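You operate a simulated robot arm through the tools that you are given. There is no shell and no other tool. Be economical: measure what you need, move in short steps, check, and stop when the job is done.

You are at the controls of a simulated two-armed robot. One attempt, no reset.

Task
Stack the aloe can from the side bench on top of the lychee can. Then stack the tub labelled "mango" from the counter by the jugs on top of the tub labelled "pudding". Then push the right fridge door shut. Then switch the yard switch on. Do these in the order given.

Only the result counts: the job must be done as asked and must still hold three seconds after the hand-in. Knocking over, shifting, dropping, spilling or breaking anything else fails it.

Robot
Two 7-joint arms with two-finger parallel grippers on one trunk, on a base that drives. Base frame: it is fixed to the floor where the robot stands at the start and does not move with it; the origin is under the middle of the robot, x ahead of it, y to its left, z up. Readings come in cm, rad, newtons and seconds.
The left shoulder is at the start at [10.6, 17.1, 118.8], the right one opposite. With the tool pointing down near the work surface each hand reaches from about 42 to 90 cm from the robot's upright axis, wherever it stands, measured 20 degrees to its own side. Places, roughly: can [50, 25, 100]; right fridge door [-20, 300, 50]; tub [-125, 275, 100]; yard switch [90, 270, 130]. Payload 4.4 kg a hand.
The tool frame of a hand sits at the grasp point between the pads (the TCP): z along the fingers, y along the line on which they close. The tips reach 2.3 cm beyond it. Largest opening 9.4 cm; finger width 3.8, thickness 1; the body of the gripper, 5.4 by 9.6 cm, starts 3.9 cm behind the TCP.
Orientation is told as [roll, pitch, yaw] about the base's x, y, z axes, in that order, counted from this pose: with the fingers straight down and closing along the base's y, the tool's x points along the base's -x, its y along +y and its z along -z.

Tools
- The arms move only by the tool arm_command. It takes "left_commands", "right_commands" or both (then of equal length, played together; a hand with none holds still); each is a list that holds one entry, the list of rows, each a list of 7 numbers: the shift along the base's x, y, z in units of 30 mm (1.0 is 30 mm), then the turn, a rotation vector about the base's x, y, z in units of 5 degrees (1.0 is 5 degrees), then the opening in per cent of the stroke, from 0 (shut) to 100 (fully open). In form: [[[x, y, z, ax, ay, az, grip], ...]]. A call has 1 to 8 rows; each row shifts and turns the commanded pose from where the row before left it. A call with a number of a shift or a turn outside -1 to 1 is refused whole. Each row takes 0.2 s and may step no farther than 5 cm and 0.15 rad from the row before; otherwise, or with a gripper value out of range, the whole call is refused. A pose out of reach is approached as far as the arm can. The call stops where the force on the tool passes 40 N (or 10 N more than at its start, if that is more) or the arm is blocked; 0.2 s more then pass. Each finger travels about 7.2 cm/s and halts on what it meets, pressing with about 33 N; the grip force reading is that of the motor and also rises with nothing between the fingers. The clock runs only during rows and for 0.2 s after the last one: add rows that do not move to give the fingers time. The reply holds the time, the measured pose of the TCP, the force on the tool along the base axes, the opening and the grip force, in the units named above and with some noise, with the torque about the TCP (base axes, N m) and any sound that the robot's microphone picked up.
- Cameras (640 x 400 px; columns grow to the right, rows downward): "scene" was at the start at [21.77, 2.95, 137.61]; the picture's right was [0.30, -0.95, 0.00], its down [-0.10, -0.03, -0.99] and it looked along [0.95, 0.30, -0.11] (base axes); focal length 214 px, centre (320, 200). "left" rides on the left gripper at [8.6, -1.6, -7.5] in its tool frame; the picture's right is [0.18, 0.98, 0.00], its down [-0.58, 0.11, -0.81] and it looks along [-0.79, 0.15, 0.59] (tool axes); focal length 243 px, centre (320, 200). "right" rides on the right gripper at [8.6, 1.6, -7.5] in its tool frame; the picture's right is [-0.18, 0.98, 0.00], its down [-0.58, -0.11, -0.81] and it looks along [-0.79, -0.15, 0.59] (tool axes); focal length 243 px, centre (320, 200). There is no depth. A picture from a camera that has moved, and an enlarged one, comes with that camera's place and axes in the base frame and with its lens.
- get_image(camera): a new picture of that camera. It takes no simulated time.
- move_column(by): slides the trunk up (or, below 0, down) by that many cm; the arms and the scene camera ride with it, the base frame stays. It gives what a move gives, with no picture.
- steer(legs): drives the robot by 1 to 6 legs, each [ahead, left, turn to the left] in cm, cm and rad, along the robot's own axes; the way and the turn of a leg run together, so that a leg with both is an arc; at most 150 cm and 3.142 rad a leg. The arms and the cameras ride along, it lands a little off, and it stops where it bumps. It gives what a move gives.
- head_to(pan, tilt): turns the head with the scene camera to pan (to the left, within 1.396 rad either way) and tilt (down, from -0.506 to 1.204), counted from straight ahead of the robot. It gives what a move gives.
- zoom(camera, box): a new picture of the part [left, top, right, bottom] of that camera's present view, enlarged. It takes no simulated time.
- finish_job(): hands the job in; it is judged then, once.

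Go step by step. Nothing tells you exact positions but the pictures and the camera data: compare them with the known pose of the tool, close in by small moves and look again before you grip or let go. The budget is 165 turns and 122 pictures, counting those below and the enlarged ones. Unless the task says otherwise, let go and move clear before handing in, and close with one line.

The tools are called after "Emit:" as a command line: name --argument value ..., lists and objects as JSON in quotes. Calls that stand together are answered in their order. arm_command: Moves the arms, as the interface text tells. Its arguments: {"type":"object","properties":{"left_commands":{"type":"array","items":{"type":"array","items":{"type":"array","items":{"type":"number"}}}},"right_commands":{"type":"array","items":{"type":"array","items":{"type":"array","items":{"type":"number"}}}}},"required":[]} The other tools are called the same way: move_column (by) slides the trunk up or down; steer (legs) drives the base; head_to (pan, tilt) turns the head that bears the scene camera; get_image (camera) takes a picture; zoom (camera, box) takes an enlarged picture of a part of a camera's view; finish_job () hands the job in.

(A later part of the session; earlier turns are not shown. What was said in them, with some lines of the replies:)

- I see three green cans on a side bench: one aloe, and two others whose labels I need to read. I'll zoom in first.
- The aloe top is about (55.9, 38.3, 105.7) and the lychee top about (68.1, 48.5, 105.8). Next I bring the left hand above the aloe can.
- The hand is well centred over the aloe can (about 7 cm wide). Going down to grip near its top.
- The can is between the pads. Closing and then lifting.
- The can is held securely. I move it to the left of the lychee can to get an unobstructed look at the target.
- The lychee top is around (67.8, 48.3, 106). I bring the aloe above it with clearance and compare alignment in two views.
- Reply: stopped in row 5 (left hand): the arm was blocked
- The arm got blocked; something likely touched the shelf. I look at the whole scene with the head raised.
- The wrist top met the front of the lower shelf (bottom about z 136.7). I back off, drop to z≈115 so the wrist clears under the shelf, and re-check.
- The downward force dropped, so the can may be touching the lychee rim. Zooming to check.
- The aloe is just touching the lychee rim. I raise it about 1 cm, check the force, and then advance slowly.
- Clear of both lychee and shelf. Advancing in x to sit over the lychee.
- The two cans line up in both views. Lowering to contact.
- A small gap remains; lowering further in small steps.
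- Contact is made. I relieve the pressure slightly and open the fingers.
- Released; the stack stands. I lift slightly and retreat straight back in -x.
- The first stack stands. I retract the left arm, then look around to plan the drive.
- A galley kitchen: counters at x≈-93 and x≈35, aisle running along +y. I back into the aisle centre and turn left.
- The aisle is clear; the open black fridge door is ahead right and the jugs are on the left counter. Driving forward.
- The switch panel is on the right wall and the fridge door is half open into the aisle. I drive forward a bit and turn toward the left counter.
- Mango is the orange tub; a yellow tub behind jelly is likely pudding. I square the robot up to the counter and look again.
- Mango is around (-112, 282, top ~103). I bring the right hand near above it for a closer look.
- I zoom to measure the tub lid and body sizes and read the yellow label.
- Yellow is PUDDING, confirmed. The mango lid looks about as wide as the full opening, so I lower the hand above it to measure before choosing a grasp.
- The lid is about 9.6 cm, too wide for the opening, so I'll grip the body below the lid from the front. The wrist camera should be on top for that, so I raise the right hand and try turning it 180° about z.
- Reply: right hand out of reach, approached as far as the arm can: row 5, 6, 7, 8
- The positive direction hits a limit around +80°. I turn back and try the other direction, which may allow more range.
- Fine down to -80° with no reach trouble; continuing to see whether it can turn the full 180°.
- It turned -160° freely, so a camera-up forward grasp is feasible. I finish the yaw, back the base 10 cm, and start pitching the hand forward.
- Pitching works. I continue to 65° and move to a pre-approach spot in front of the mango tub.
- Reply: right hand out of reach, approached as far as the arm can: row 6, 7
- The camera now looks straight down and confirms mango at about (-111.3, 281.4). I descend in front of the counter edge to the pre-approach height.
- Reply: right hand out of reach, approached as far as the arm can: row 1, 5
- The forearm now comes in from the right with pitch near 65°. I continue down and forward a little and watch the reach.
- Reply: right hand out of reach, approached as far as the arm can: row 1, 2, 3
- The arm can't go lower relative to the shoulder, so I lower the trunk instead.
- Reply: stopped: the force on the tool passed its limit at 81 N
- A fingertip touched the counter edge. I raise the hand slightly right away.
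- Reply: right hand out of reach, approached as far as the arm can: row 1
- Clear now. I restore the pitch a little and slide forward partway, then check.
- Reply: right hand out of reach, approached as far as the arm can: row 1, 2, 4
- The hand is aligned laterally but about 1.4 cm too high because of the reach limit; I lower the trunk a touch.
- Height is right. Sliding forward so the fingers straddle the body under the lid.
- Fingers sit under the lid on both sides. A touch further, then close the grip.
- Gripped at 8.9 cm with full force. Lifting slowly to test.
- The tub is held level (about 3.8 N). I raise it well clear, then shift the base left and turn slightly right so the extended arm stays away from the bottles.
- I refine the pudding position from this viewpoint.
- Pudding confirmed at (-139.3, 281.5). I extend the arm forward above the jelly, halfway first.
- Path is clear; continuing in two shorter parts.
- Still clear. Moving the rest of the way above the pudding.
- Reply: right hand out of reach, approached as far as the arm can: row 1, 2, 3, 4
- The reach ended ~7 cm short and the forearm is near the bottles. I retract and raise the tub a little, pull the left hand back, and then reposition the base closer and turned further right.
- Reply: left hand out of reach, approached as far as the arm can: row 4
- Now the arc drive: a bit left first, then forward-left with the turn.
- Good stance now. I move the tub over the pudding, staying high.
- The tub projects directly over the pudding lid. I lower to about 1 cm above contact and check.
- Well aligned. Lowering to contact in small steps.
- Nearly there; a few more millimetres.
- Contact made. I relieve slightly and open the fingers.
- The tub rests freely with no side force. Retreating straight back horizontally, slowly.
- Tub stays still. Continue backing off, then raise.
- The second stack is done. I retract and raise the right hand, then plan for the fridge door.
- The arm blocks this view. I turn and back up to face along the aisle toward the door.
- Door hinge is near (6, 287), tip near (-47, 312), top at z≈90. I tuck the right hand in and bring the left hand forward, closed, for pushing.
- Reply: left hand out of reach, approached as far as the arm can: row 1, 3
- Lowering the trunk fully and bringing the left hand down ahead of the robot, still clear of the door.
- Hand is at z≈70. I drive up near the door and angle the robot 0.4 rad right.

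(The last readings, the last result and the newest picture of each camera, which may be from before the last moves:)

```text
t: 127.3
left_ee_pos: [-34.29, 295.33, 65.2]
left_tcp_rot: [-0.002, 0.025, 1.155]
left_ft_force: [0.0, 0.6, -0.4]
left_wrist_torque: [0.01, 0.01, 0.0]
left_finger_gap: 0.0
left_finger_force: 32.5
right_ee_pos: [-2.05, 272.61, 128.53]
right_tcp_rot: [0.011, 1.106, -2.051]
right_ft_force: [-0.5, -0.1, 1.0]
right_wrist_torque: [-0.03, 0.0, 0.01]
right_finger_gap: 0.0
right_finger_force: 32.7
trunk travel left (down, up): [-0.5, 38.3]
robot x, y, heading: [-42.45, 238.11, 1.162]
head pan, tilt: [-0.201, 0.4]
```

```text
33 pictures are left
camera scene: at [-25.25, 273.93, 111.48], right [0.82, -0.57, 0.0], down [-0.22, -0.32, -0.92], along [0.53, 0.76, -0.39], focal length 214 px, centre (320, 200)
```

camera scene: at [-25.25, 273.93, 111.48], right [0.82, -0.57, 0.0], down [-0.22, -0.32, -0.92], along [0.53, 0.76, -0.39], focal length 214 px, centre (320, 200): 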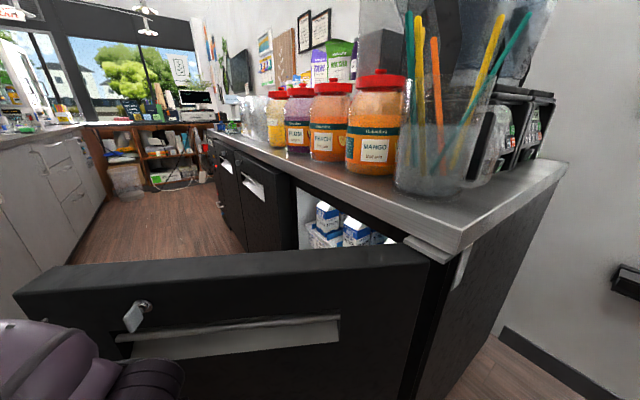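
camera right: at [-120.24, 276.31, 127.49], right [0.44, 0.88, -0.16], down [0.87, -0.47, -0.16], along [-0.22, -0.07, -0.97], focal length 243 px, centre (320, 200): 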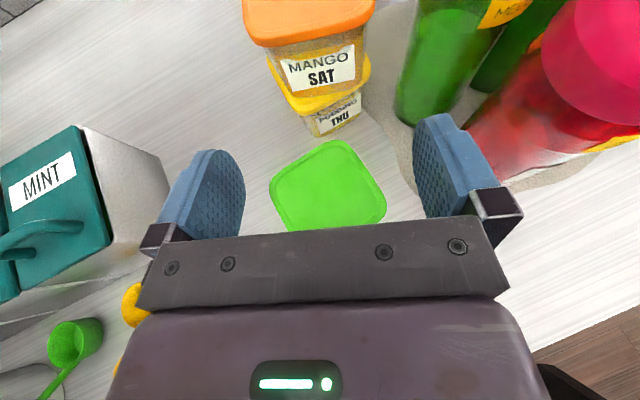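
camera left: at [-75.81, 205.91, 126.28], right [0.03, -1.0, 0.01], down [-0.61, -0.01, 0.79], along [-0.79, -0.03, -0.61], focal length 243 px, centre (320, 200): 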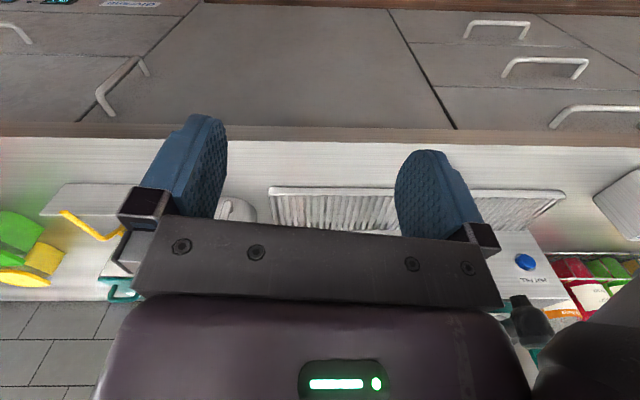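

The left hand is just in front of the door. I push forward with the arm.

Emit:
arm_command --left_commands '[[[0.24, 0.55, 0, 0, 0, 0, 0], [0.24, 0.55, 0, 0, 0, 0, 0], [0.24, 0.55, 0, 0, 0, 0, 0], [0.24, 0.55, 0, 0, 0, 0, 0], [0.24, 0.55, 0, 0, 0, 0, 0], [0.24, 0.55, 0, 0, 0, 0, 0], [0.24, 0.55, 0, 0, 0, 0, 0], [0.24, 0.55, 0, 0, 0, 0, 0]]]'

Emit:
get_image --camera "scene"

```text
t: 129.1
left_ee_pos: [-32.07, 305.16, 65.8]
left_tcp_rot: [-0.002, 0.027, 1.155]
left_ft_force: [-0.3, 0.8, 0.8]
left_wrist_torque: [-0.02, 0.02, 0.02]
left_finger_gap: 0.0
left_finger_force: 33.5
left hand out of reach, approached as far as the arm can: row 3, 4, 5, 6, 7, 8
right_ee_pos: [-2.09, 272.47, 128.63]
right_tcp_rot: [0.008, 1.107, -2.048]
right_ft_force: [0.4, 0.6, 0.6]
right_wrist_torque: [0.01, -0.03, 0.02]
right_finger_gap: 0.03
right_finger_force: 32.9
trunk travel left (down, up): [-0.5, 38.3]
robot x, y, heading: [-42.33, 238.15, 1.163]
head pan, tilt: [-0.201, 0.4]
```

```text
32 pictures are left
camera scene: at [-25.24, 273.88, 111.5], right [0.82, -0.57, 0.0], down [-0.22, -0.32, -0.92], along [0.53, 0.76, -0.39], focal length 214 px, centre (320, 200)
```

scene: 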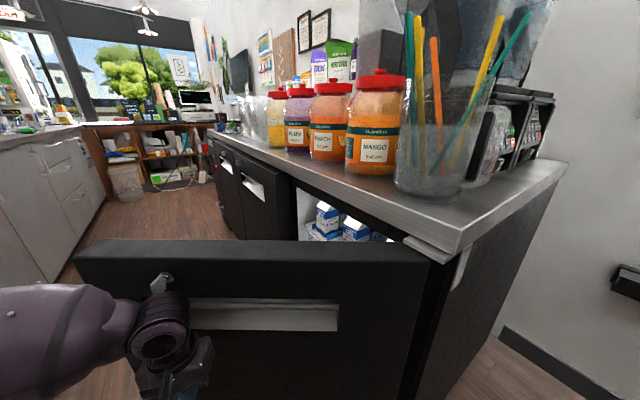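

The door swings freely. I drive in +y to push it further, then turn right to sweep it.

Emit:
steer --legs '[[15.6, 6.7, 0]]'

Emit:
get_image --camera "scene"

```text
t: 130.6
left_ee_pos: [-31.95, 322.28, 65.72]
left_tcp_rot: [-0.002, 0.027, 1.154]
left_ft_force: [0.5, 0.3, -0.5]
left_wrist_torque: [0.02, 0.01, 0.0]
left_finger_gap: 0.0
left_finger_force: 33.1
right_ee_pos: [-2.01, 289.69, 128.48]
right_tcp_rot: [0.011, 1.108, -2.05]
right_ft_force: [0.5, 1.2, -0.2]
right_wrist_torque: [-0.03, -0.01, -0.01]
right_finger_gap: 0.0
right_finger_force: 32.9
trunk travel left (down, up): [-0.5, 38.3]
robot x, y, heading: [-42.46, 255.34, 1.163]
head pan, tilt: [-0.201, 0.4]
```

```text
31 pictures are left
camera scene: at [-25.16, 290.99, 111.47], right [0.82, -0.57, 0.0], down [-0.22, -0.32, -0.92], along [0.53, 0.76, -0.39], focal length 214 px, centre (320, 200)
```

scene: 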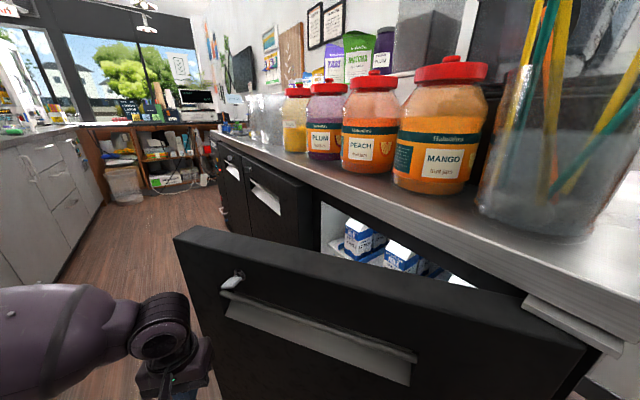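

The door is about half closed. Now turn right to sweep it toward the cabinet.

Emit:
steer --legs '[[0, 2, -0.3]]'

Emit:
get_image --camera "scene"

```text
t: 132.0
left_ee_pos: [-14.46, 317.21, 65.83]
left_tcp_rot: [-0.001, 0.026, 0.856]
left_ft_force: [0.0, 0.1, -1.0]
left_wrist_torque: [-0.01, 0.03, 0.03]
left_finger_gap: 0.01
left_finger_force: 32.9
right_ee_pos: [4.71, 277.15, 128.65]
right_tcp_rot: [0.01, 1.109, -2.35]
right_ft_force: [-0.6, -0.3, -0.8]
right_wrist_torque: [-0.01, -0.04, 0.02]
right_finger_gap: 0.0
right_finger_force: 33.1
trunk travel left (down, up): [-0.5, 38.3]
robot x, y, heading: [-44.08, 256.41, 0.87]
head pan, tilt: [-0.201, 0.4]
```

```text
30 pictures are left
camera scene: at [-17.17, 285.29, 111.5], right [0.62, -0.79, 0.0], down [-0.31, -0.24, -0.92], along [0.73, 0.57, -0.39], focal length 214 px, centre (320, 200)
```

scene: 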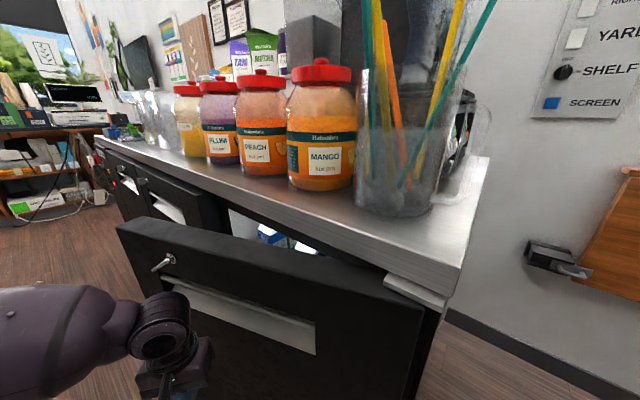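

Nearly shut. Pushing in +x by driving diagonally a bit.

Emit:
steer --legs '[[5.2, -6.1, 0]]'

Emit:
get_image --camera "scene"

```text
t: 133.2
left_ee_pos: [-6.45, 317.09, 65.7]
left_tcp_rot: [-0.002, 0.026, 0.856]
left_ft_force: [-1.1, -0.2, 0.0]
left_wrist_torque: [-0.02, 0.06, -0.01]
left_finger_gap: 0.01
left_finger_force: 33.3
right_ee_pos: [12.64, 277.2, 128.53]
right_tcp_rot: [0.01, 1.109, -2.349]
right_ft_force: [0.4, 0.8, 0.1]
right_wrist_torque: [0.0, 0.02, 0.0]
right_finger_gap: 0.0
right_finger_force: 33.1
trunk travel left (down, up): [-0.5, 38.3]
robot x, y, heading: [-36.29, 256.55, 0.864]
head pan, tilt: [-0.201, 0.4]
```

```text
29 pictures are left
camera scene: at [-9.16, 285.31, 111.48], right [0.62, -0.79, 0.0], down [-0.31, -0.24, -0.92], along [0.73, 0.57, -0.39], focal length 214 px, centre (320, 200)
```

scene: 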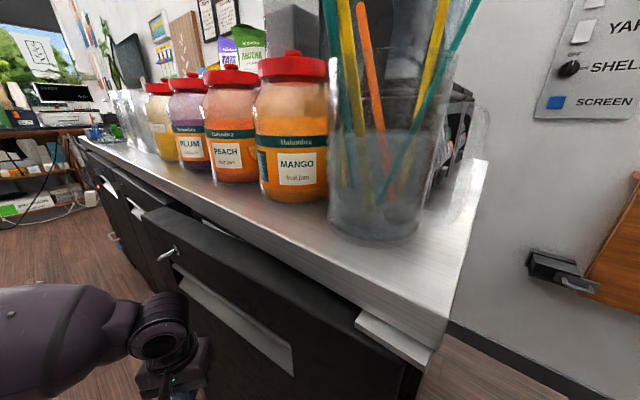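

A few degrees remain. Pushing on.

Emit:
steer --legs '[[2.6, -3.0, 0]]'

Emit:
get_image --camera "scene"

```text
t: 134.1
left_ee_pos: [-2.4, 317.17, 65.83]
left_tcp_rot: [-0.002, 0.026, 0.858]
left_ft_force: [0.1, 0.0, -0.2]
left_wrist_torque: [0.01, 0.02, 0.0]
left_finger_gap: 0.0
left_finger_force: 32.8
right_ee_pos: [16.59, 277.11, 128.49]
right_tcp_rot: [0.012, 1.108, -2.348]
right_ft_force: [0.4, 0.4, 0.9]
right_wrist_torque: [-0.01, 0.04, -0.03]
right_finger_gap: 0.02
right_finger_force: 32.9
trunk travel left (down, up): [-0.5, 38.3]
robot x, y, heading: [-32.31, 256.71, 0.867]
head pan, tilt: [-0.201, 0.4]
```

```text
28 pictures are left
camera scene: at [-5.23, 285.32, 111.48], right [0.62, -0.79, 0.0], down [-0.31, -0.24, -0.92], along [0.73, 0.57, -0.39], focal length 214 px, centre (320, 200)
```

scene: 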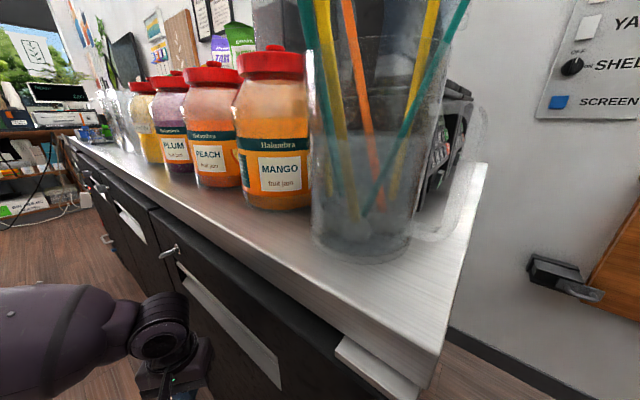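

Finish with a gentle arm push in +x until it meets resistance.

Emit:
arm_command --left_commands '[[[0.3, -0.1, 0, 0, 0, 0, 0], [0.3, -0.1, 0, 0, 0, 0, 0], [0.3, -0.1, 0, 0, 0, 0, 0], [0.2, -0.1, 0, 0, 0, 0, 0]]]'

Emit:
zoom --camera "scene" --box '[60, 130, 440, 400]'

```text
t: 135.1
left_ee_pos: [-2.32, 317.16, 66.41]
left_tcp_rot: [-0.002, 0.027, 0.858]
left_ft_force: [1.0, 0.3, -0.4]
left_wrist_torque: [-0.01, 0.01, 0.01]
left_finger_gap: 0.01
left_finger_force: 33.1
left hand out of reach, approached as far as the arm can: row 1, 2, 3, 4
right_ee_pos: [16.55, 277.17, 128.45]
right_tcp_rot: [0.011, 1.109, -2.349]
right_ft_force: [-0.3, -0.1, 0.1]
right_wrist_torque: [-0.02, -0.02, -0.01]
right_finger_gap: 0.02
right_finger_force: 32.4
trunk travel left (down, up): [-0.5, 38.3]
robot x, y, heading: [-32.26, 256.78, 0.866]
head pan, tilt: [-0.201, 0.4]
```

```text
1.48 times, centred on (250, 265) of scene
camera zoom: at [-5.28, 285.32, 111.5], right [0.62, -0.79, 0.0], down [-0.31, -0.24, -0.92], along [0.73, 0.57, -0.39], focal length 318 px, centre (424, 104)
```

zoom: 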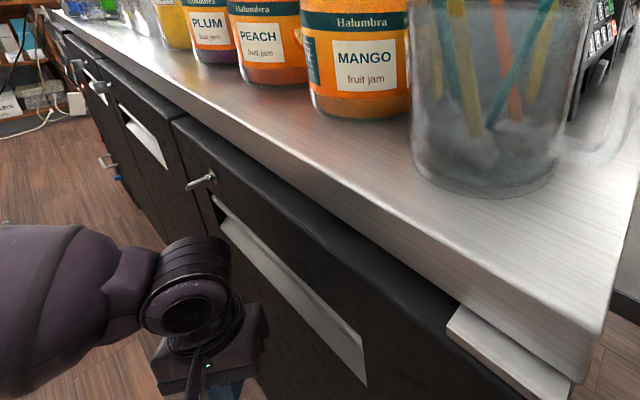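

Slightly ajar still. One more small nudge with the base.

Emit:
steer --legs '[[1.6, -1.9, 0]]'

Emit:
zoom --camera "scene" --box '[60, 130, 440, 400]'

```text
t: 136.0
left_ee_pos: [0.17, 317.13, 66.41]
left_tcp_rot: [-0.002, 0.027, 0.858]
left_ft_force: [0.9, -0.2, 0.0]
left_wrist_torque: [-0.03, 0.01, 0.05]
left_finger_gap: 0.02
left_finger_force: 32.7
right_ee_pos: [18.9, 277.1, 128.48]
right_tcp_rot: [0.011, 1.107, -2.351]
right_ft_force: [-1.1, 0.0, 0.1]
right_wrist_torque: [-0.03, -0.01, 0.03]
right_finger_gap: 0.01
right_finger_force: 32.9
trunk travel left (down, up): [-0.5, 38.3]
robot x, y, heading: [-30.24, 256.42, 0.864]
head pan, tilt: [-0.201, 0.4]
```

```text
1.48 times, centred on (250, 265) of scene
camera zoom: at [-2.79, 285.29, 111.48], right [0.62, -0.79, 0.0], down [-0.31, -0.24, -0.92], along [0.73, 0.57, -0.39], focal length 318 px, centre (424, 104)
```

zoom: 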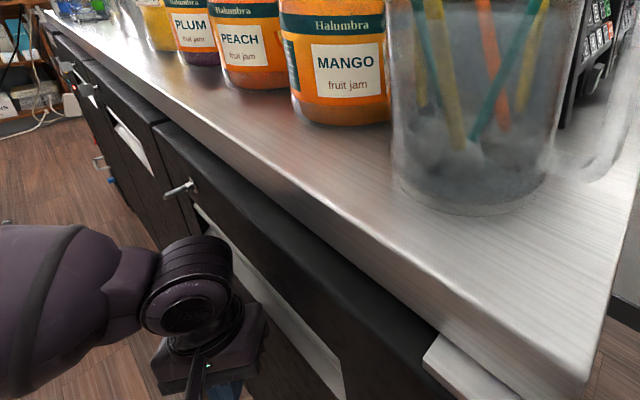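

Nearly flush. One more nudge to feel whether it is fully seated.

Emit:
steer --legs '[[1.6, -1.9, 0]]'

Emit:
zoom --camera "scene" --box '[60, 130, 440, 400]'

```text
t: 136.8
left_ee_pos: [0.4, 317.17, 66.28]
left_tcp_rot: [0.007, 0.032, 0.861]
left_ft_force: [-2.6, -1.8, 1.4]
left_wrist_torque: [0.03, -0.28, -0.08]
left_finger_gap: 0.0
left_finger_force: 32.7
right_ee_pos: [19.62, 277.16, 128.68]
right_tcp_rot: [0.01, 1.108, -2.344]
right_ft_force: [0.7, 0.3, -0.3]
right_wrist_torque: [-0.01, -0.05, 0.01]
right_finger_gap: 0.0
right_finger_force: 33.1
trunk travel left (down, up): [-0.5, 38.3]
robot x, y, heading: [-29.07, 255.92, 0.868]
head pan, tilt: [-0.201, 0.4]
stopped in leg 1: the force on the tool passed its limit at 56 N (the readings are from after the stop); the commanded pose is now the measured one
```

```text
1.48 times, centred on (250, 265) of scene
camera zoom: at [-2.15, 285.36, 111.49], right [0.62, -0.79, 0.0], down [-0.31, -0.24, -0.92], along [0.72, 0.57, -0.39], focal length 318 px, centre (424, 104)
```

zoom: 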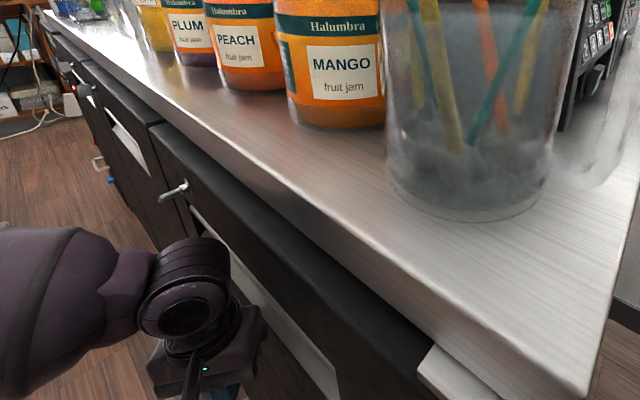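

The push met firm resistance, so the door is shut. I back away, raise the trunk and look at the door and the switch panel.

Emit:
steer --legs '[[-13, 15, 0]]'

Emit:
move_column --by 22

Emit:
head_to --pan -0.35 --tilt 0.15

Emit:
get_image --camera "scene"

```text
t: 138.8
left_ee_pos: [-19.57, 316.74, 66.2]
left_tcp_rot: [0.006, 0.031, 0.861]
left_ft_force: [0.4, -0.7, 0.7]
left_wrist_torque: [0.0, 0.02, -0.01]
left_finger_gap: 0.0
left_finger_force: 33.1
right_ee_pos: [-0.33, 276.93, 128.52]
right_tcp_rot: [0.011, 1.109, -2.348]
right_ft_force: [-0.8, 0.3, 0.2]
right_wrist_torque: [-0.01, 0.0, -0.01]
right_finger_gap: 0.0
right_finger_force: 32.7
trunk travel left (down, up): [-0.5, 38.3]
robot x, y, heading: [-49.07, 256.1, 0.866]
head pan, tilt: [-0.201, 0.4]
```

```text
t: 141.1
left_ee_pos: [-22.16, 313.88, 123.55]
left_tcp_rot: [0.012, -0.661, 0.859]
left_ft_force: [0.4, 0.0, -0.9]
left_wrist_torque: [-0.01, 0.0, -0.04]
left_finger_gap: 0.0
left_finger_force: 32.7
right_ee_pos: [-0.15, 277.11, 150.4]
right_tcp_rot: [0.01, 1.107, -2.346]
right_ft_force: [0.2, 0.9, 0.0]
right_wrist_torque: [-0.02, 0.01, 0.02]
right_finger_gap: 0.0
right_finger_force: 32.7
trunk travel left (down, up): [-22.5, 16.3]
robot x, y, heading: [-48.89, 255.7, 0.867]
head pan, tilt: [-0.201, 0.4]
```

```text
t: 141.8
left_ee_pos: [-22.25, 313.79, 123.56]
left_tcp_rot: [0.008, -0.663, 0.859]
left_ft_force: [-0.3, -0.7, -0.1]
left_wrist_torque: [0.0, 0.0, -0.01]
left_finger_gap: 0.0
left_finger_force: 32.6
right_ee_pos: [-0.34, 276.99, 150.52]
right_tcp_rot: [0.012, 1.108, -2.345]
right_ft_force: [-0.6, -0.2, 0.0]
right_wrist_torque: [-0.02, 0.0, -0.04]
right_finger_gap: 0.01
right_finger_force: 33.0
trunk travel left (down, up): [-22.5, 16.3]
robot x, y, heading: [-49.35, 256.09, 0.867]
head pan, tilt: [-0.351, 0.15]
```

```text
24 pictures are left
camera scene: at [-34.01, 268.97, 139.96], right [0.49, -0.87, 0.0], down [-0.13, -0.07, -0.99], along [0.86, 0.49, -0.15], focal length 214 px, centre (320, 200)
```

scene: 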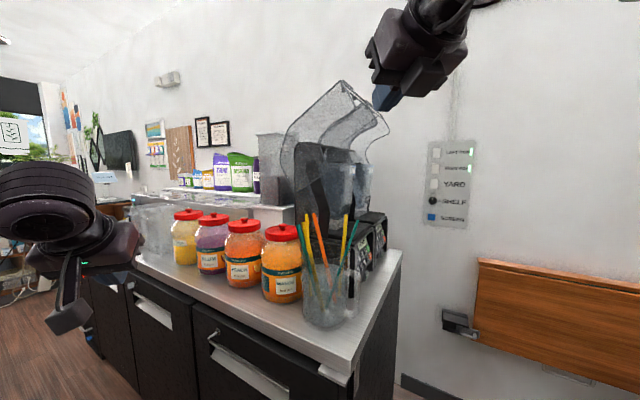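

The door looks flush. Zooming on the panel to see the yard switch.

Emit:
zoom --camera "scene" --box '[410, 130, 490, 240]'

Emit:
zoom --camera "scene" --box '[80, 240, 400, 400]'

```text
3.64 times, centred on (450, 185) of scene
camera zoom: at [-34.01, 268.97, 139.96], right [0.49, -0.87, 0.0], down [-0.13, -0.07, -0.99], along [0.86, 0.49, -0.15], focal length 780 px, centre (-153, 254)
```

zoom: 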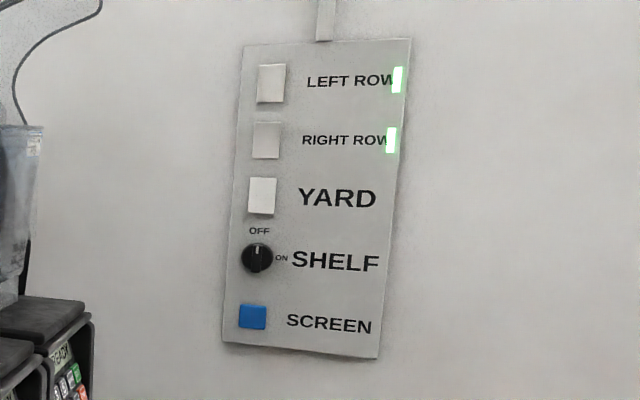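

```text
2.00 times, centred on (240, 320) of scene
camera zoom: at [-34.01, 268.97, 139.96], right [0.49, -0.87, 0.0], down [-0.13, -0.07, -0.99], along [0.86, 0.49, -0.15], focal length 429 px, centre (480, -40)
```

zoom: 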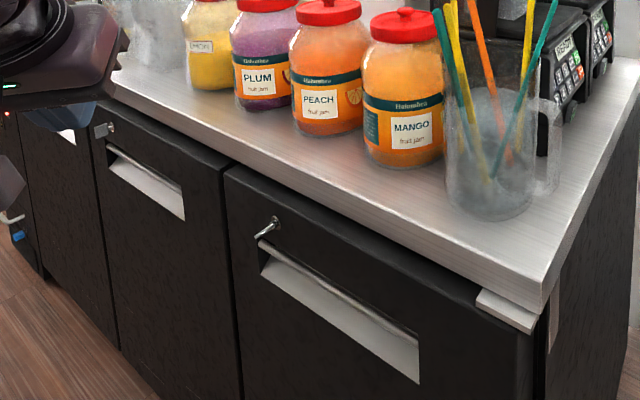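

Door is flush. The YARD rocker (no green light, so off) is near (97, 272, 131). I back away from the fridge, turn to face +x, and drive toward the panel.

Emit:
steer --legs '[[-20, -17, 0], [0, 0, -0.867], [60, 10, 0]]'

Emit:
head_to --pan 0.2 --tilt 0.1

Emit:
get_image --camera "scene"

```text
t: 149.3
left_ee_pos: [72.82, 256.0, 123.59]
left_tcp_rot: [0.011, -0.662, -0.012]
left_ft_force: [-0.2, -0.3, 0.0]
left_wrist_torque: [-0.01, -0.01, -0.01]
left_finger_gap: 0.0
left_finger_force: 33.0
right_ee_pos: [58.82, 215.39, 150.59]
right_tcp_rot: [0.009, 1.108, 3.066]
right_ft_force: [-0.4, -0.4, 0.3]
right_wrist_torque: [-0.03, -0.03, -0.02]
right_finger_gap: 0.0
right_finger_force: 33.0
trunk travel left (down, up): [-22.5, 16.3]
robot x, y, heading: [11.36, 239.63, -0.007]
head pan, tilt: [-0.351, 0.15]
```

```text
t: 150.3
left_ee_pos: [72.86, 256.03, 123.57]
left_tcp_rot: [0.011, -0.663, -0.015]
left_ft_force: [-0.2, 0.2, 0.1]
left_wrist_torque: [-0.02, -0.03, -0.04]
left_finger_gap: 0.01
left_finger_force: 33.0
right_ee_pos: [58.74, 215.47, 150.56]
right_tcp_rot: [0.011, 1.109, 3.064]
right_ft_force: [0.4, -0.8, 0.8]
right_wrist_torque: [0.03, 0.0, 0.03]
right_finger_gap: 0.01
right_finger_force: 32.7
trunk travel left (down, up): [-22.5, 16.3]
robot x, y, heading: [11.43, 239.57, -0.008]
head pan, tilt: [0.201, 0.099]
```

```text
21 pictures are left
camera scene: at [31.26, 241.32, 140.43], right [0.19, -0.98, 0.0], down [-0.1, -0.02, -0.99], along [0.98, 0.19, -0.1], focal length 214 px, centre (320, 200)
```

scene: 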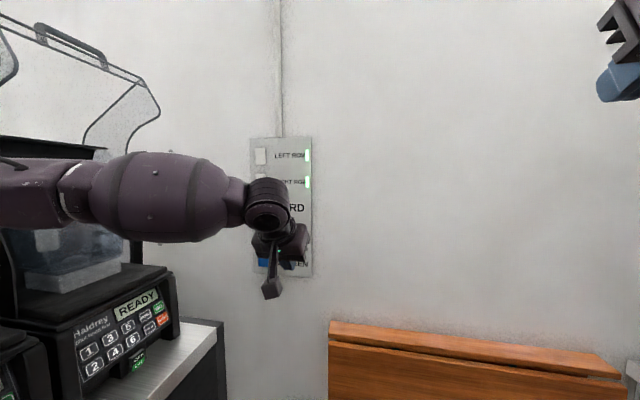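

The left hand, tilted forward, can press the rocker, and its camera looks horizontally at the wall. I shift the base slightly away from the fridge and look through it.

Emit:
steer --legs '[[-4, -4, 0]]'

Emit:
get_image --camera "left"

```text
t: 151.3
left_ee_pos: [68.79, 252.04, 123.56]
left_tcp_rot: [0.011, -0.665, -0.014]
left_ft_force: [-0.5, 0.1, -0.4]
left_wrist_torque: [0.02, 0.01, 0.04]
left_finger_gap: 0.0
left_finger_force: 32.7
right_ee_pos: [54.69, 211.66, 150.64]
right_tcp_rot: [0.009, 1.108, 3.064]
right_ft_force: [-0.7, -0.1, 0.1]
right_wrist_torque: [-0.02, 0.01, 0.01]
right_finger_gap: 0.0
right_finger_force: 32.7
trunk travel left (down, up): [-22.5, 16.3]
robot x, y, heading: [7.33, 235.94, -0.007]
head pan, tilt: [0.201, 0.099]
```

```text
20 pictures are left
camera left: at [57.5, 250.46, 124.15], right [-0.14, 0.98, -0.1], down [-0.04, 0.1, 0.99], along [0.99, 0.14, 0.02], focal length 243 px, centre (320, 200)
```

left: 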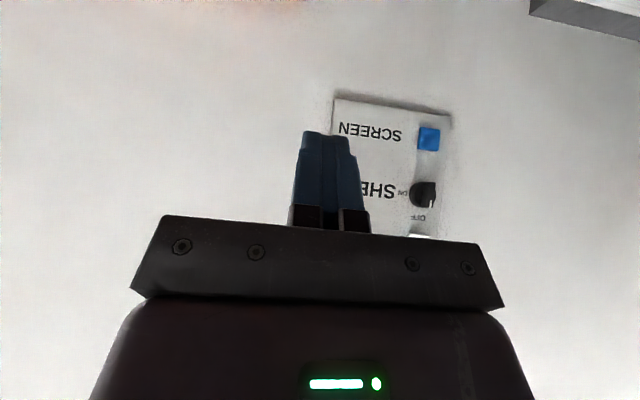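

I raise the left hand so its camera sees the YARD rocker.

Emit:
arm_command --left_commands '[[[0, 0.3, 0.8, 0, 0, 0, 0], [0, 0.3, 0.8, 0, 0, 0, 0], [0, 0.3, 0.8, 0, 0, 0, 0], [0, 0.3, 0.8, 0, 0, 0, 0], [0, 0.3, 0.8, 0, 0, 0, 0], [0, 0.3, 0.8, 0, 0, 0, 0]]]'

Emit:
zoom --camera "left" --box '[280, 80, 480, 230]'

Emit:
get_image --camera "scene"

```text
t: 152.7
left_ee_pos: [68.77, 257.55, 138.05]
left_tcp_rot: [0.01, -0.668, -0.015]
left_ft_force: [0.6, 0.2, 1.0]
left_wrist_torque: [-0.03, -0.03, 0.0]
left_finger_gap: 0.0
left_finger_force: 33.1
right_ee_pos: [54.62, 211.65, 150.46]
right_tcp_rot: [0.011, 1.108, 3.063]
right_ft_force: [0.2, -0.1, 0.5]
right_wrist_torque: [0.0, -0.02, 0.0]
right_finger_gap: 0.0
right_finger_force: 33.2
trunk travel left (down, up): [-22.5, 16.3]
robot x, y, heading: [7.11, 235.39, -0.003]
head pan, tilt: [0.201, 0.099]
```

```text
2.67 times, centred on (380, 155) of left
camera zoom: at [57.45, 255.98, 138.6], right [-0.14, 0.98, -0.11], down [-0.04, 0.1, 0.99], along [0.99, 0.14, 0.02], focal length 647 px, centre (160, 320)
```

zoom: 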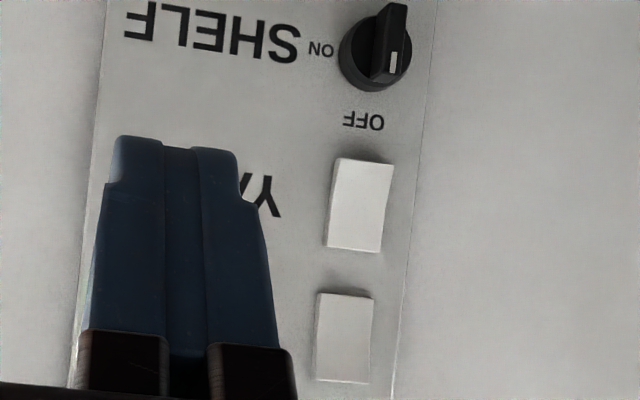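

```text
18 pictures are left
camera scene: at [27.19, 237.4, 140.44], right [0.19, -0.98, 0.0], down [-0.1, -0.02, -1.0], along [0.98, 0.19, -0.1], focal length 214 px, centre (320, 200)
```

scene: 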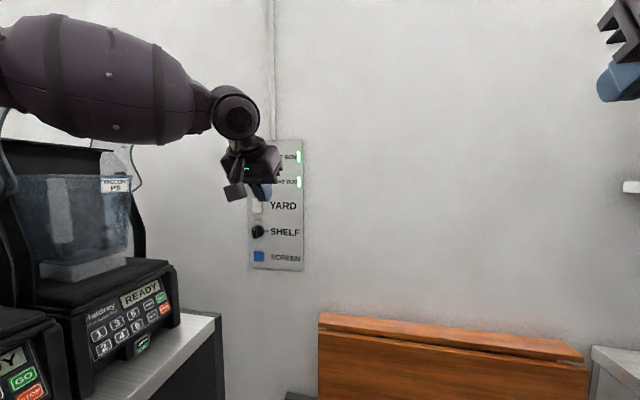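

I zoom tighter on the yard rocker and the neighbouring (on) rocker to compare tilts.

Emit:
zoom --camera "left" --box '[370, 130, 450, 230]'

```text
4.00 times, centred on (410, 180) of left
camera zoom: at [57.45, 255.98, 138.6], right [-0.14, 0.98, -0.11], down [-0.04, 0.1, 0.99], along [0.99, 0.14, 0.02], focal length 970 px, centre (-40, 280)
```

zoom: 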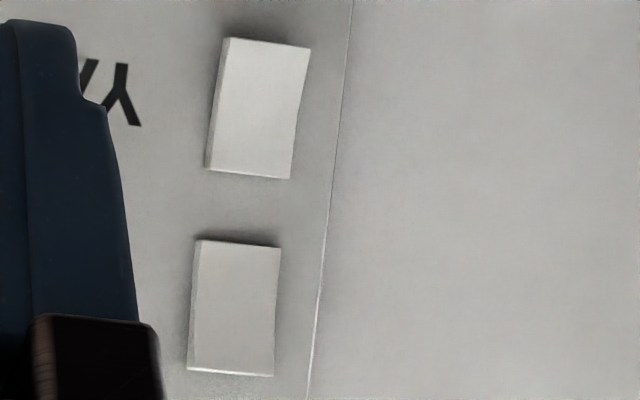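

The lit rocker has its top sticking out and bottom in, while YARD has its bottom sticking out, so I must press YARD's lower half (z≈129.5, y≈272.5). Moving the closed fingertip in front of it.

Emit:
arm_command --left_commands '[[[0.5, 0.71, -0.38, 0, 0, 0, 0], [0.7, 0.71, -0.38, 0, 0, 0, 0], [0.7, 0.71, -0.38, 0, 0, 0, 0], [0.7, 0.71, -0.38, 0, 0, 0, 0], [0.7, 0.71, -0.38, 0, 0, 0, 0], [0.7, 0.71, -0.38, 0, 0, 0, 0], [0.7, 0.71, -0.36, 0, 0, 0, 0]]]'

Emit:
get_image --camera "left"

Emit:
get_image --camera "scene"

```text
t: 154.3
left_ee_pos: [83.07, 272.52, 129.93]
left_tcp_rot: [0.011, -0.663, -0.012]
left_ft_force: [0.2, -0.1, -0.4]
left_wrist_torque: [-0.01, 0.01, -0.01]
left_finger_gap: 0.0
left_finger_force: 33.3
right_ee_pos: [54.89, 211.66, 150.44]
right_tcp_rot: [0.012, 1.108, 3.066]
right_ft_force: [1.1, 0.9, -0.3]
right_wrist_torque: [-0.01, -0.01, -0.03]
right_finger_gap: 0.0
right_finger_force: 33.1
trunk travel left (down, up): [-22.5, 16.3]
robot x, y, heading: [7.11, 235.48, 0.001]
head pan, tilt: [0.201, 0.099]
```

```text
16 pictures are left
camera left: at [71.82, 271.02, 130.52], right [-0.14, 0.98, -0.11], down [-0.04, 0.1, 0.99], along [0.99, 0.14, 0.02], focal length 243 px, centre (320, 200)
```

left: 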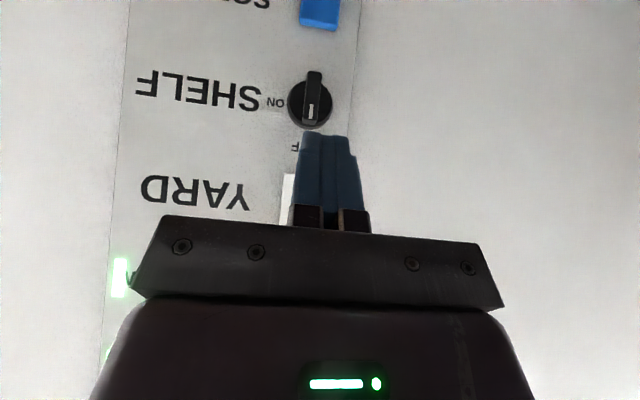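

```text
15 pictures are left
camera scene: at [27.38, 237.49, 140.39], right [0.19, -0.98, 0.0], down [-0.1, -0.02, -0.99], along [0.98, 0.19, -0.1], focal length 214 px, centre (320, 200)
```

scene: 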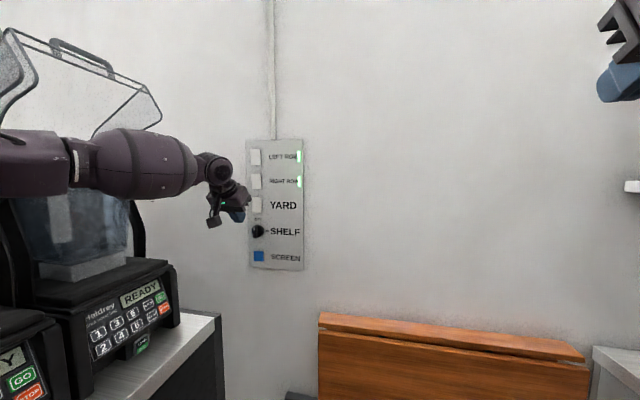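

The fingertip is lined up with YARD's lower half. Moving forward gently.

Emit:
arm_command --left_commands '[[[0.4, 0, 0, 0, 0, 0, 0], [0.4, 0, 0, 0, 0, 0, 0], [0.4, 0, 0, 0, 0, 0, 0], [0.4, 0, 0, 0, 0, 0, 0], [0.2, 0, 0, 0, 0, 0, 0]]]'

Emit:
zoom --camera "scene" --box '[190, 130, 320, 280]'

```text
t: 155.5
left_ee_pos: [84.44, 273.35, 129.53]
left_tcp_rot: [0.013, -0.666, -0.013]
left_ft_force: [-0.1, -0.1, 0.6]
left_wrist_torque: [0.01, -0.04, 0.0]
left_finger_gap: 0.0
left_finger_force: 33.3
left hand out of reach, approached as far as the arm can: row 1, 2, 3, 4, 5
right_ee_pos: [54.73, 211.57, 150.59]
right_tcp_rot: [0.011, 1.109, 3.065]
right_ft_force: [0.1, -0.2, 0.0]
right_wrist_torque: [-0.02, -0.01, 0.01]
right_finger_gap: 0.02
right_finger_force: 33.1
trunk travel left (down, up): [-22.5, 16.3]
robot x, y, heading: [7.44, 235.42, -0.006]
head pan, tilt: [0.201, 0.099]
```

```text
2.67 times, centred on (255, 205) of scene
camera zoom: at [27.23, 237.39, 140.44], right [0.19, -0.98, 0.0], down [-0.1, -0.02, -1.0], along [0.98, 0.19, -0.1], focal length 572 px, centre (493, 187)
```

zoom: 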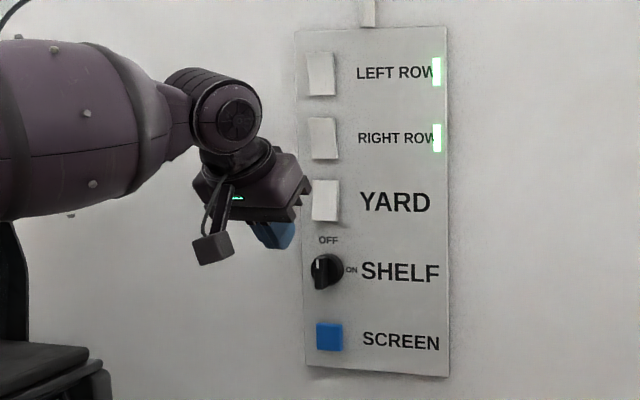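

Out of arm reach; I bring the base 5 cm closer with the hand pulled back a touch and correct y and z.

Emit:
arm_command --left_commands '[[[-0.4, -0.25, 0.15, 0, 0, 0, 0], [-0.4, 0, 0, 0, 0, 0, 0]]]'

Emit:
steer --legs '[[6, 0, 0]]'

Emit:
get_image --camera "left"

```text
t: 156.1
left_ee_pos: [81.95, 272.62, 129.95]
left_tcp_rot: [0.01, -0.664, -0.013]
left_ft_force: [0.0, 1.1, 0.5]
left_wrist_torque: [-0.01, -0.01, -0.02]
left_finger_gap: 0.01
left_finger_force: 33.5
right_ee_pos: [54.8, 211.8, 150.57]
right_tcp_rot: [0.01, 1.109, 3.066]
right_ft_force: [0.2, 0.4, -0.7]
right_wrist_torque: [0.0, 0.0, 0.04]
right_finger_gap: 0.0
right_finger_force: 33.3
trunk travel left (down, up): [-22.5, 16.3]
robot x, y, heading: [7.46, 235.47, -0.006]
head pan, tilt: [0.201, 0.099]
```

```text
t: 157.1
left_ee_pos: [88.05, 272.53, 129.84]
left_tcp_rot: [0.01, -0.665, -0.013]
left_ft_force: [-0.6, 0.3, -1.2]
left_wrist_torque: [0.04, 0.01, 0.0]
left_finger_gap: 0.0
left_finger_force: 32.5
right_ee_pos: [60.86, 211.52, 150.55]
right_tcp_rot: [0.009, 1.107, 3.063]
right_ft_force: [0.6, 0.1, 0.2]
right_wrist_torque: [0.03, 0.0, 0.01]
right_finger_gap: 0.0
right_finger_force: 32.8
trunk travel left (down, up): [-22.5, 16.3]
robot x, y, heading: [12.79, 235.67, -0.009]
head pan, tilt: [0.201, 0.099]
```

```text
13 pictures are left
camera left: at [76.78, 270.93, 130.47], right [-0.14, 0.98, -0.1], down [-0.04, 0.1, 0.99], along [0.99, 0.14, 0.02], focal length 243 px, centre (320, 200)
```

left: 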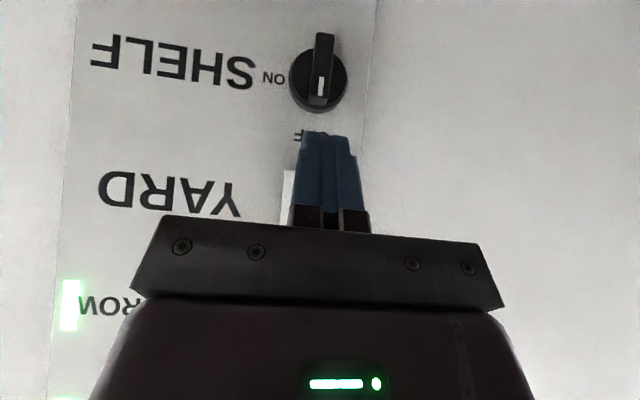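

Aligned; I raise 0.7 cm so the corner meets the rocker's lower half and press slowly.

Emit:
arm_command --left_commands '[[[0, 0, 0.22, 0, 0, 0, 0], [0.15, 0, 0, 0, 0, 0, 0], [0.15, 0, 0, 0, 0, 0, 0], [0.15, 0, 0, 0, 0, 0, 0], [0.15, 0, 0, 0, 0, 0, 0], [0.1, 0, 0, 0, 0, 0, 0]]]'

Emit:
zoom --camera "scene" --box '[190, 130, 320, 280]'

```text
t: 158.5
left_ee_pos: [90.05, 272.44, 130.58]
left_tcp_rot: [0.012, -0.666, -0.014]
left_ft_force: [0.1, -0.1, 0.1]
left_wrist_torque: [0.0, -0.02, 0.01]
left_finger_gap: 0.0
left_finger_force: 32.4
right_ee_pos: [60.76, 211.5, 150.43]
right_tcp_rot: [0.011, 1.107, 3.063]
right_ft_force: [0.0, 0.7, -1.2]
right_wrist_torque: [0.0, 0.02, 0.01]
right_finger_gap: 0.0
right_finger_force: 33.2
trunk travel left (down, up): [-22.5, 16.3]
robot x, y, heading: [13.12, 235.49, -0.001]
head pan, tilt: [0.201, 0.099]
```

```text
2.67 times, centred on (255, 205) of scene
camera zoom: at [33.24, 237.39, 140.42], right [0.19, -0.98, 0.0], down [-0.1, -0.02, -0.99], along [0.98, 0.19, -0.1], focal length 572 px, centre (493, 187)
```

zoom: 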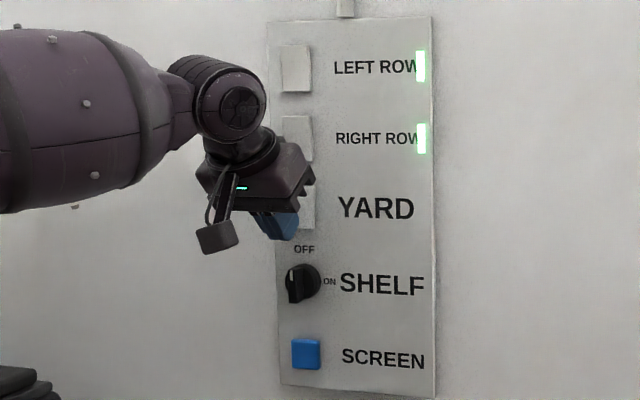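

No contact yet; continuing in small steps.

Emit:
arm_command --left_commands '[[[0.13, 0, 0, 0, 0, 0, 0], [0.13, 0, 0, 0, 0, 0, 0], [0.13, 0, 0, 0, 0, 0, 0], [0.13, 0, 0, 0, 0, 0, 0], [0.13, 0, 0, 0, 0, 0, 0]]]'

```text
t: 159.7
left_ee_pos: [89.97, 272.51, 130.63]
left_tcp_rot: [0.01, -0.665, -0.013]
left_ft_force: [-0.1, -0.1, 0.1]
left_wrist_torque: [0.03, -0.02, -0.01]
left_finger_gap: 0.01
left_finger_force: 32.9
left hand out of reach, approached as far as the arm can: row 1, 2, 3, 4, 5
right_ee_pos: [60.8, 211.59, 150.6]
right_tcp_rot: [0.01, 1.107, 3.066]
right_ft_force: [0.3, -0.2, -0.4]
right_wrist_torque: [0.03, 0.01, -0.01]
right_finger_gap: 0.01
right_finger_force: 33.1
trunk travel left (down, up): [-22.5, 16.3]
robot x, y, heading: [13.28, 235.44, -0.003]
head pan, tilt: [0.201, 0.099]
```

At the reach limit again; pull back slightly, drive 6 cm ahead.

Emit:
arm_command --left_commands '[[[-0.8, 0, 0, 0, 0, 0, 0], [-0.8, 0, 0, 0, 0, 0, 0]]]'

Emit:
steer --legs '[[5, 0, 0]]'

Emit:
arm_command --left_commands '[[[0.13, 0, 0, 0, 0, 0, 0], [0.13, 0, 0, 0, 0, 0, 0], [0.1, 0, 0, 0, 0, 0, 0], [0.1, 0, 0, 0, 0, 0, 0]]]'

```text
t: 160.3
left_ee_pos: [85.16, 272.5, 130.75]
left_tcp_rot: [0.011, -0.666, -0.012]
left_ft_force: [0.2, -0.1, -0.2]
left_wrist_torque: [0.01, 0.02, 0.02]
left_finger_gap: 0.0
left_finger_force: 32.7
right_ee_pos: [60.68, 211.52, 150.59]
right_tcp_rot: [0.012, 1.111, 3.064]
right_ft_force: [-0.9, 0.2, 0.0]
right_wrist_torque: [0.0, 0.01, -0.01]
right_finger_gap: 0.0
right_finger_force: 32.9
trunk travel left (down, up): [-22.5, 16.3]
robot x, y, heading: [12.96, 235.56, -0.008]
head pan, tilt: [0.201, 0.099]
```

```text
t: 161.2
left_ee_pos: [90.4, 272.64, 130.59]
left_tcp_rot: [0.01, -0.663, -0.013]
left_ft_force: [0.3, 0.7, -0.3]
left_wrist_torque: [0.03, 0.01, -0.01]
left_finger_gap: 0.0
left_finger_force: 33.4
right_ee_pos: [65.94, 211.38, 150.42]
right_tcp_rot: [0.009, 1.108, 3.063]
right_ft_force: [0.0, 0.0, -0.6]
right_wrist_torque: [0.0, 0.01, 0.03]
right_finger_gap: 0.0
right_finger_force: 33.3
trunk travel left (down, up): [-22.5, 16.3]
robot x, y, heading: [18.46, 235.19, -0.003]
head pan, tilt: [0.201, 0.099]
heard: click
```

```text
t: 162.3
left_ee_pos: [91.1, 272.46, 130.67]
left_tcp_rot: [0.012, -0.659, -0.014]
left_ft_force: [-19.3, -1.5, 0.6]
left_wrist_torque: [0.17, 0.1, 0.0]
left_finger_gap: 0.01
left_finger_force: 32.4
right_ee_pos: [65.34, 211.54, 150.62]
right_tcp_rot: [0.009, 1.112, 3.065]
right_ft_force: [-0.7, 0.2, 0.7]
right_wrist_torque: [0.0, -0.01, -0.01]
right_finger_gap: 0.02
right_finger_force: 32.8
trunk travel left (down, up): [-22.5, 16.3]
robot x, y, heading: [18.47, 235.47, -0.006]
head pan, tilt: [0.201, 0.099]
stopped in row 4 (left hand): the force on the tool passed its limit at 42 N (the readings are from after the stop); the commanded pose is now the measured one
```

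A click was heard. I pull straight back and check the indicator.

Emit:
arm_command --left_commands '[[[-0.5, 0, 0, 0, 0, 0, 0], [-0.8, 0, 0, 0, 0, 0, 0], [-0.9, -0.4, 0, 0, 0, 0, 0], [-0.9, -0.6, 0, 0, 0, 0, 0], [-0.9, -0.6, 0, 0, 0, 0, 0]]]'

Emit:
get_image --camera "scene"

Emit:
zoom --camera "scene" --box '[190, 130, 320, 280]'

```text
t: 163.5
left_ee_pos: [79.47, 267.73, 130.38]
left_tcp_rot: [0.012, -0.656, -0.015]
left_ft_force: [0.0, 0.3, -0.7]
left_wrist_torque: [0.0, 0.02, -0.01]
left_finger_gap: 0.01
left_finger_force: 32.4
right_ee_pos: [65.61, 211.45, 150.49]
right_tcp_rot: [0.008, 1.111, 3.065]
right_ft_force: [-0.3, -0.3, -0.4]
right_wrist_torque: [0.0, 0.0, 0.0]
right_finger_gap: 0.02
right_finger_force: 32.8
trunk travel left (down, up): [-22.5, 16.3]
robot x, y, heading: [18.15, 235.47, -0.007]
head pan, tilt: [0.201, 0.099]
```

```text
11 pictures are left
camera scene: at [38.07, 237.31, 140.45], right [0.19, -0.98, 0.0], down [-0.1, -0.02, -1.0], along [0.98, 0.19, -0.1], focal length 214 px, centre (320, 200)
```

scene: 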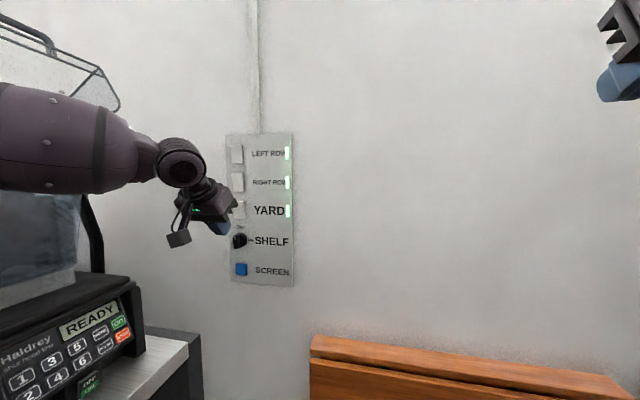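

```text
2.67 times, centred on (255, 205) of scene
camera zoom: at [38.07, 237.31, 140.45], right [0.19, -0.98, 0.0], down [-0.1, -0.02, -1.0], along [0.98, 0.19, -0.1], focal length 572 px, centre (493, 187)
```

zoom: 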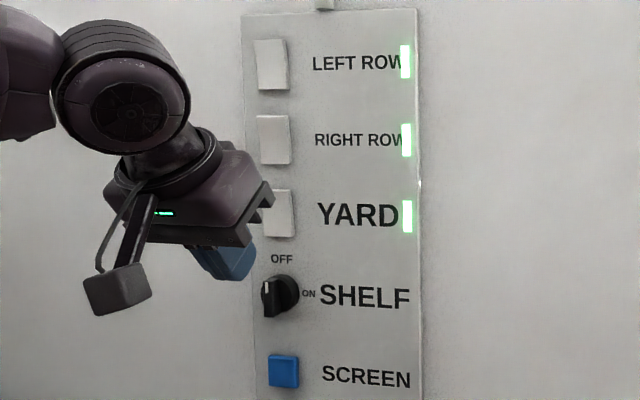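

YARD's indicator is lit. I back away and make a final check of the fridge door.

Emit:
steer --legs '[[-10, -5, 0], [-48, 0, 0]]'

Emit:
head_to --pan 1.2 --tilt 0.4

Emit:
get_image --camera "scene"

```text
t: 167.2
left_ee_pos: [21.93, 262.88, 130.36]
left_tcp_rot: [0.013, -0.658, -0.014]
left_ft_force: [-0.5, 0.2, 0.1]
left_wrist_torque: [-0.02, 0.02, 0.0]
left_finger_gap: 0.0
left_finger_force: 33.4
right_ee_pos: [8.17, 206.77, 150.51]
right_tcp_rot: [0.011, 1.11, 3.065]
right_ft_force: [0.3, 0.3, 1.0]
right_wrist_torque: [0.0, -0.01, -0.02]
right_finger_gap: 0.0
right_finger_force: 33.1
trunk travel left (down, up): [-22.5, 16.3]
robot x, y, heading: [-39.27, 230.95, -0.005]
head pan, tilt: [0.201, 0.099]
```

```text
t: 168.4
left_ee_pos: [22.0, 262.98, 130.41]
left_tcp_rot: [0.012, -0.657, -0.015]
left_ft_force: [-0.1, -0.4, -0.7]
left_wrist_torque: [-0.02, 0.02, -0.02]
left_finger_gap: 0.0
left_finger_force: 33.0
right_ee_pos: [8.13, 206.67, 150.64]
right_tcp_rot: [0.011, 1.109, 3.063]
right_ft_force: [-0.2, 0.0, 0.0]
right_wrist_torque: [-0.02, -0.01, -0.03]
right_finger_gap: 0.0
right_finger_force: 33.0
trunk travel left (down, up): [-22.5, 16.3]
robot x, y, heading: [-39.11, 230.81, -0.007]
head pan, tilt: [1.201, 0.4]
```

```text
9 pictures are left
camera scene: at [-25.07, 239.42, 137.64], right [0.93, -0.37, 0.0], down [-0.14, -0.36, -0.92], along [0.34, 0.86, -0.39], focal length 214 px, centre (320, 200)
```

scene: 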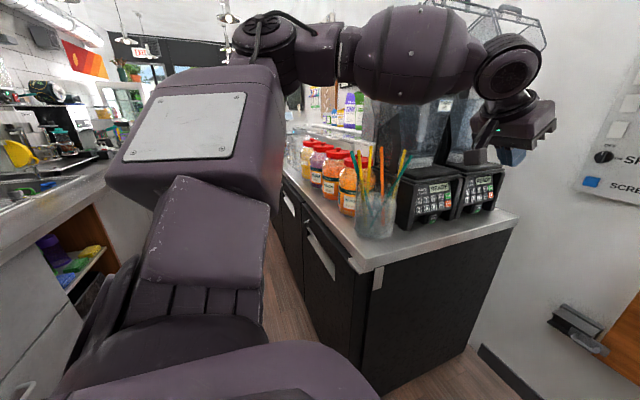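

The fridge door is still flush and the yard light is on. Both stacks were standing when I last looked, both hands are clear of everything, and I'm handing in.

Emit:
finish_job

```text
The job is handed in.
```

I handed the job in with all four steps done in order: aloe can on the lychee can, mango tub on the pudding tub, right fridge door pushed shut, and yard switch on with its green light lit. I checked each stack by camera right after releasing it but did not look at either again before handing in.
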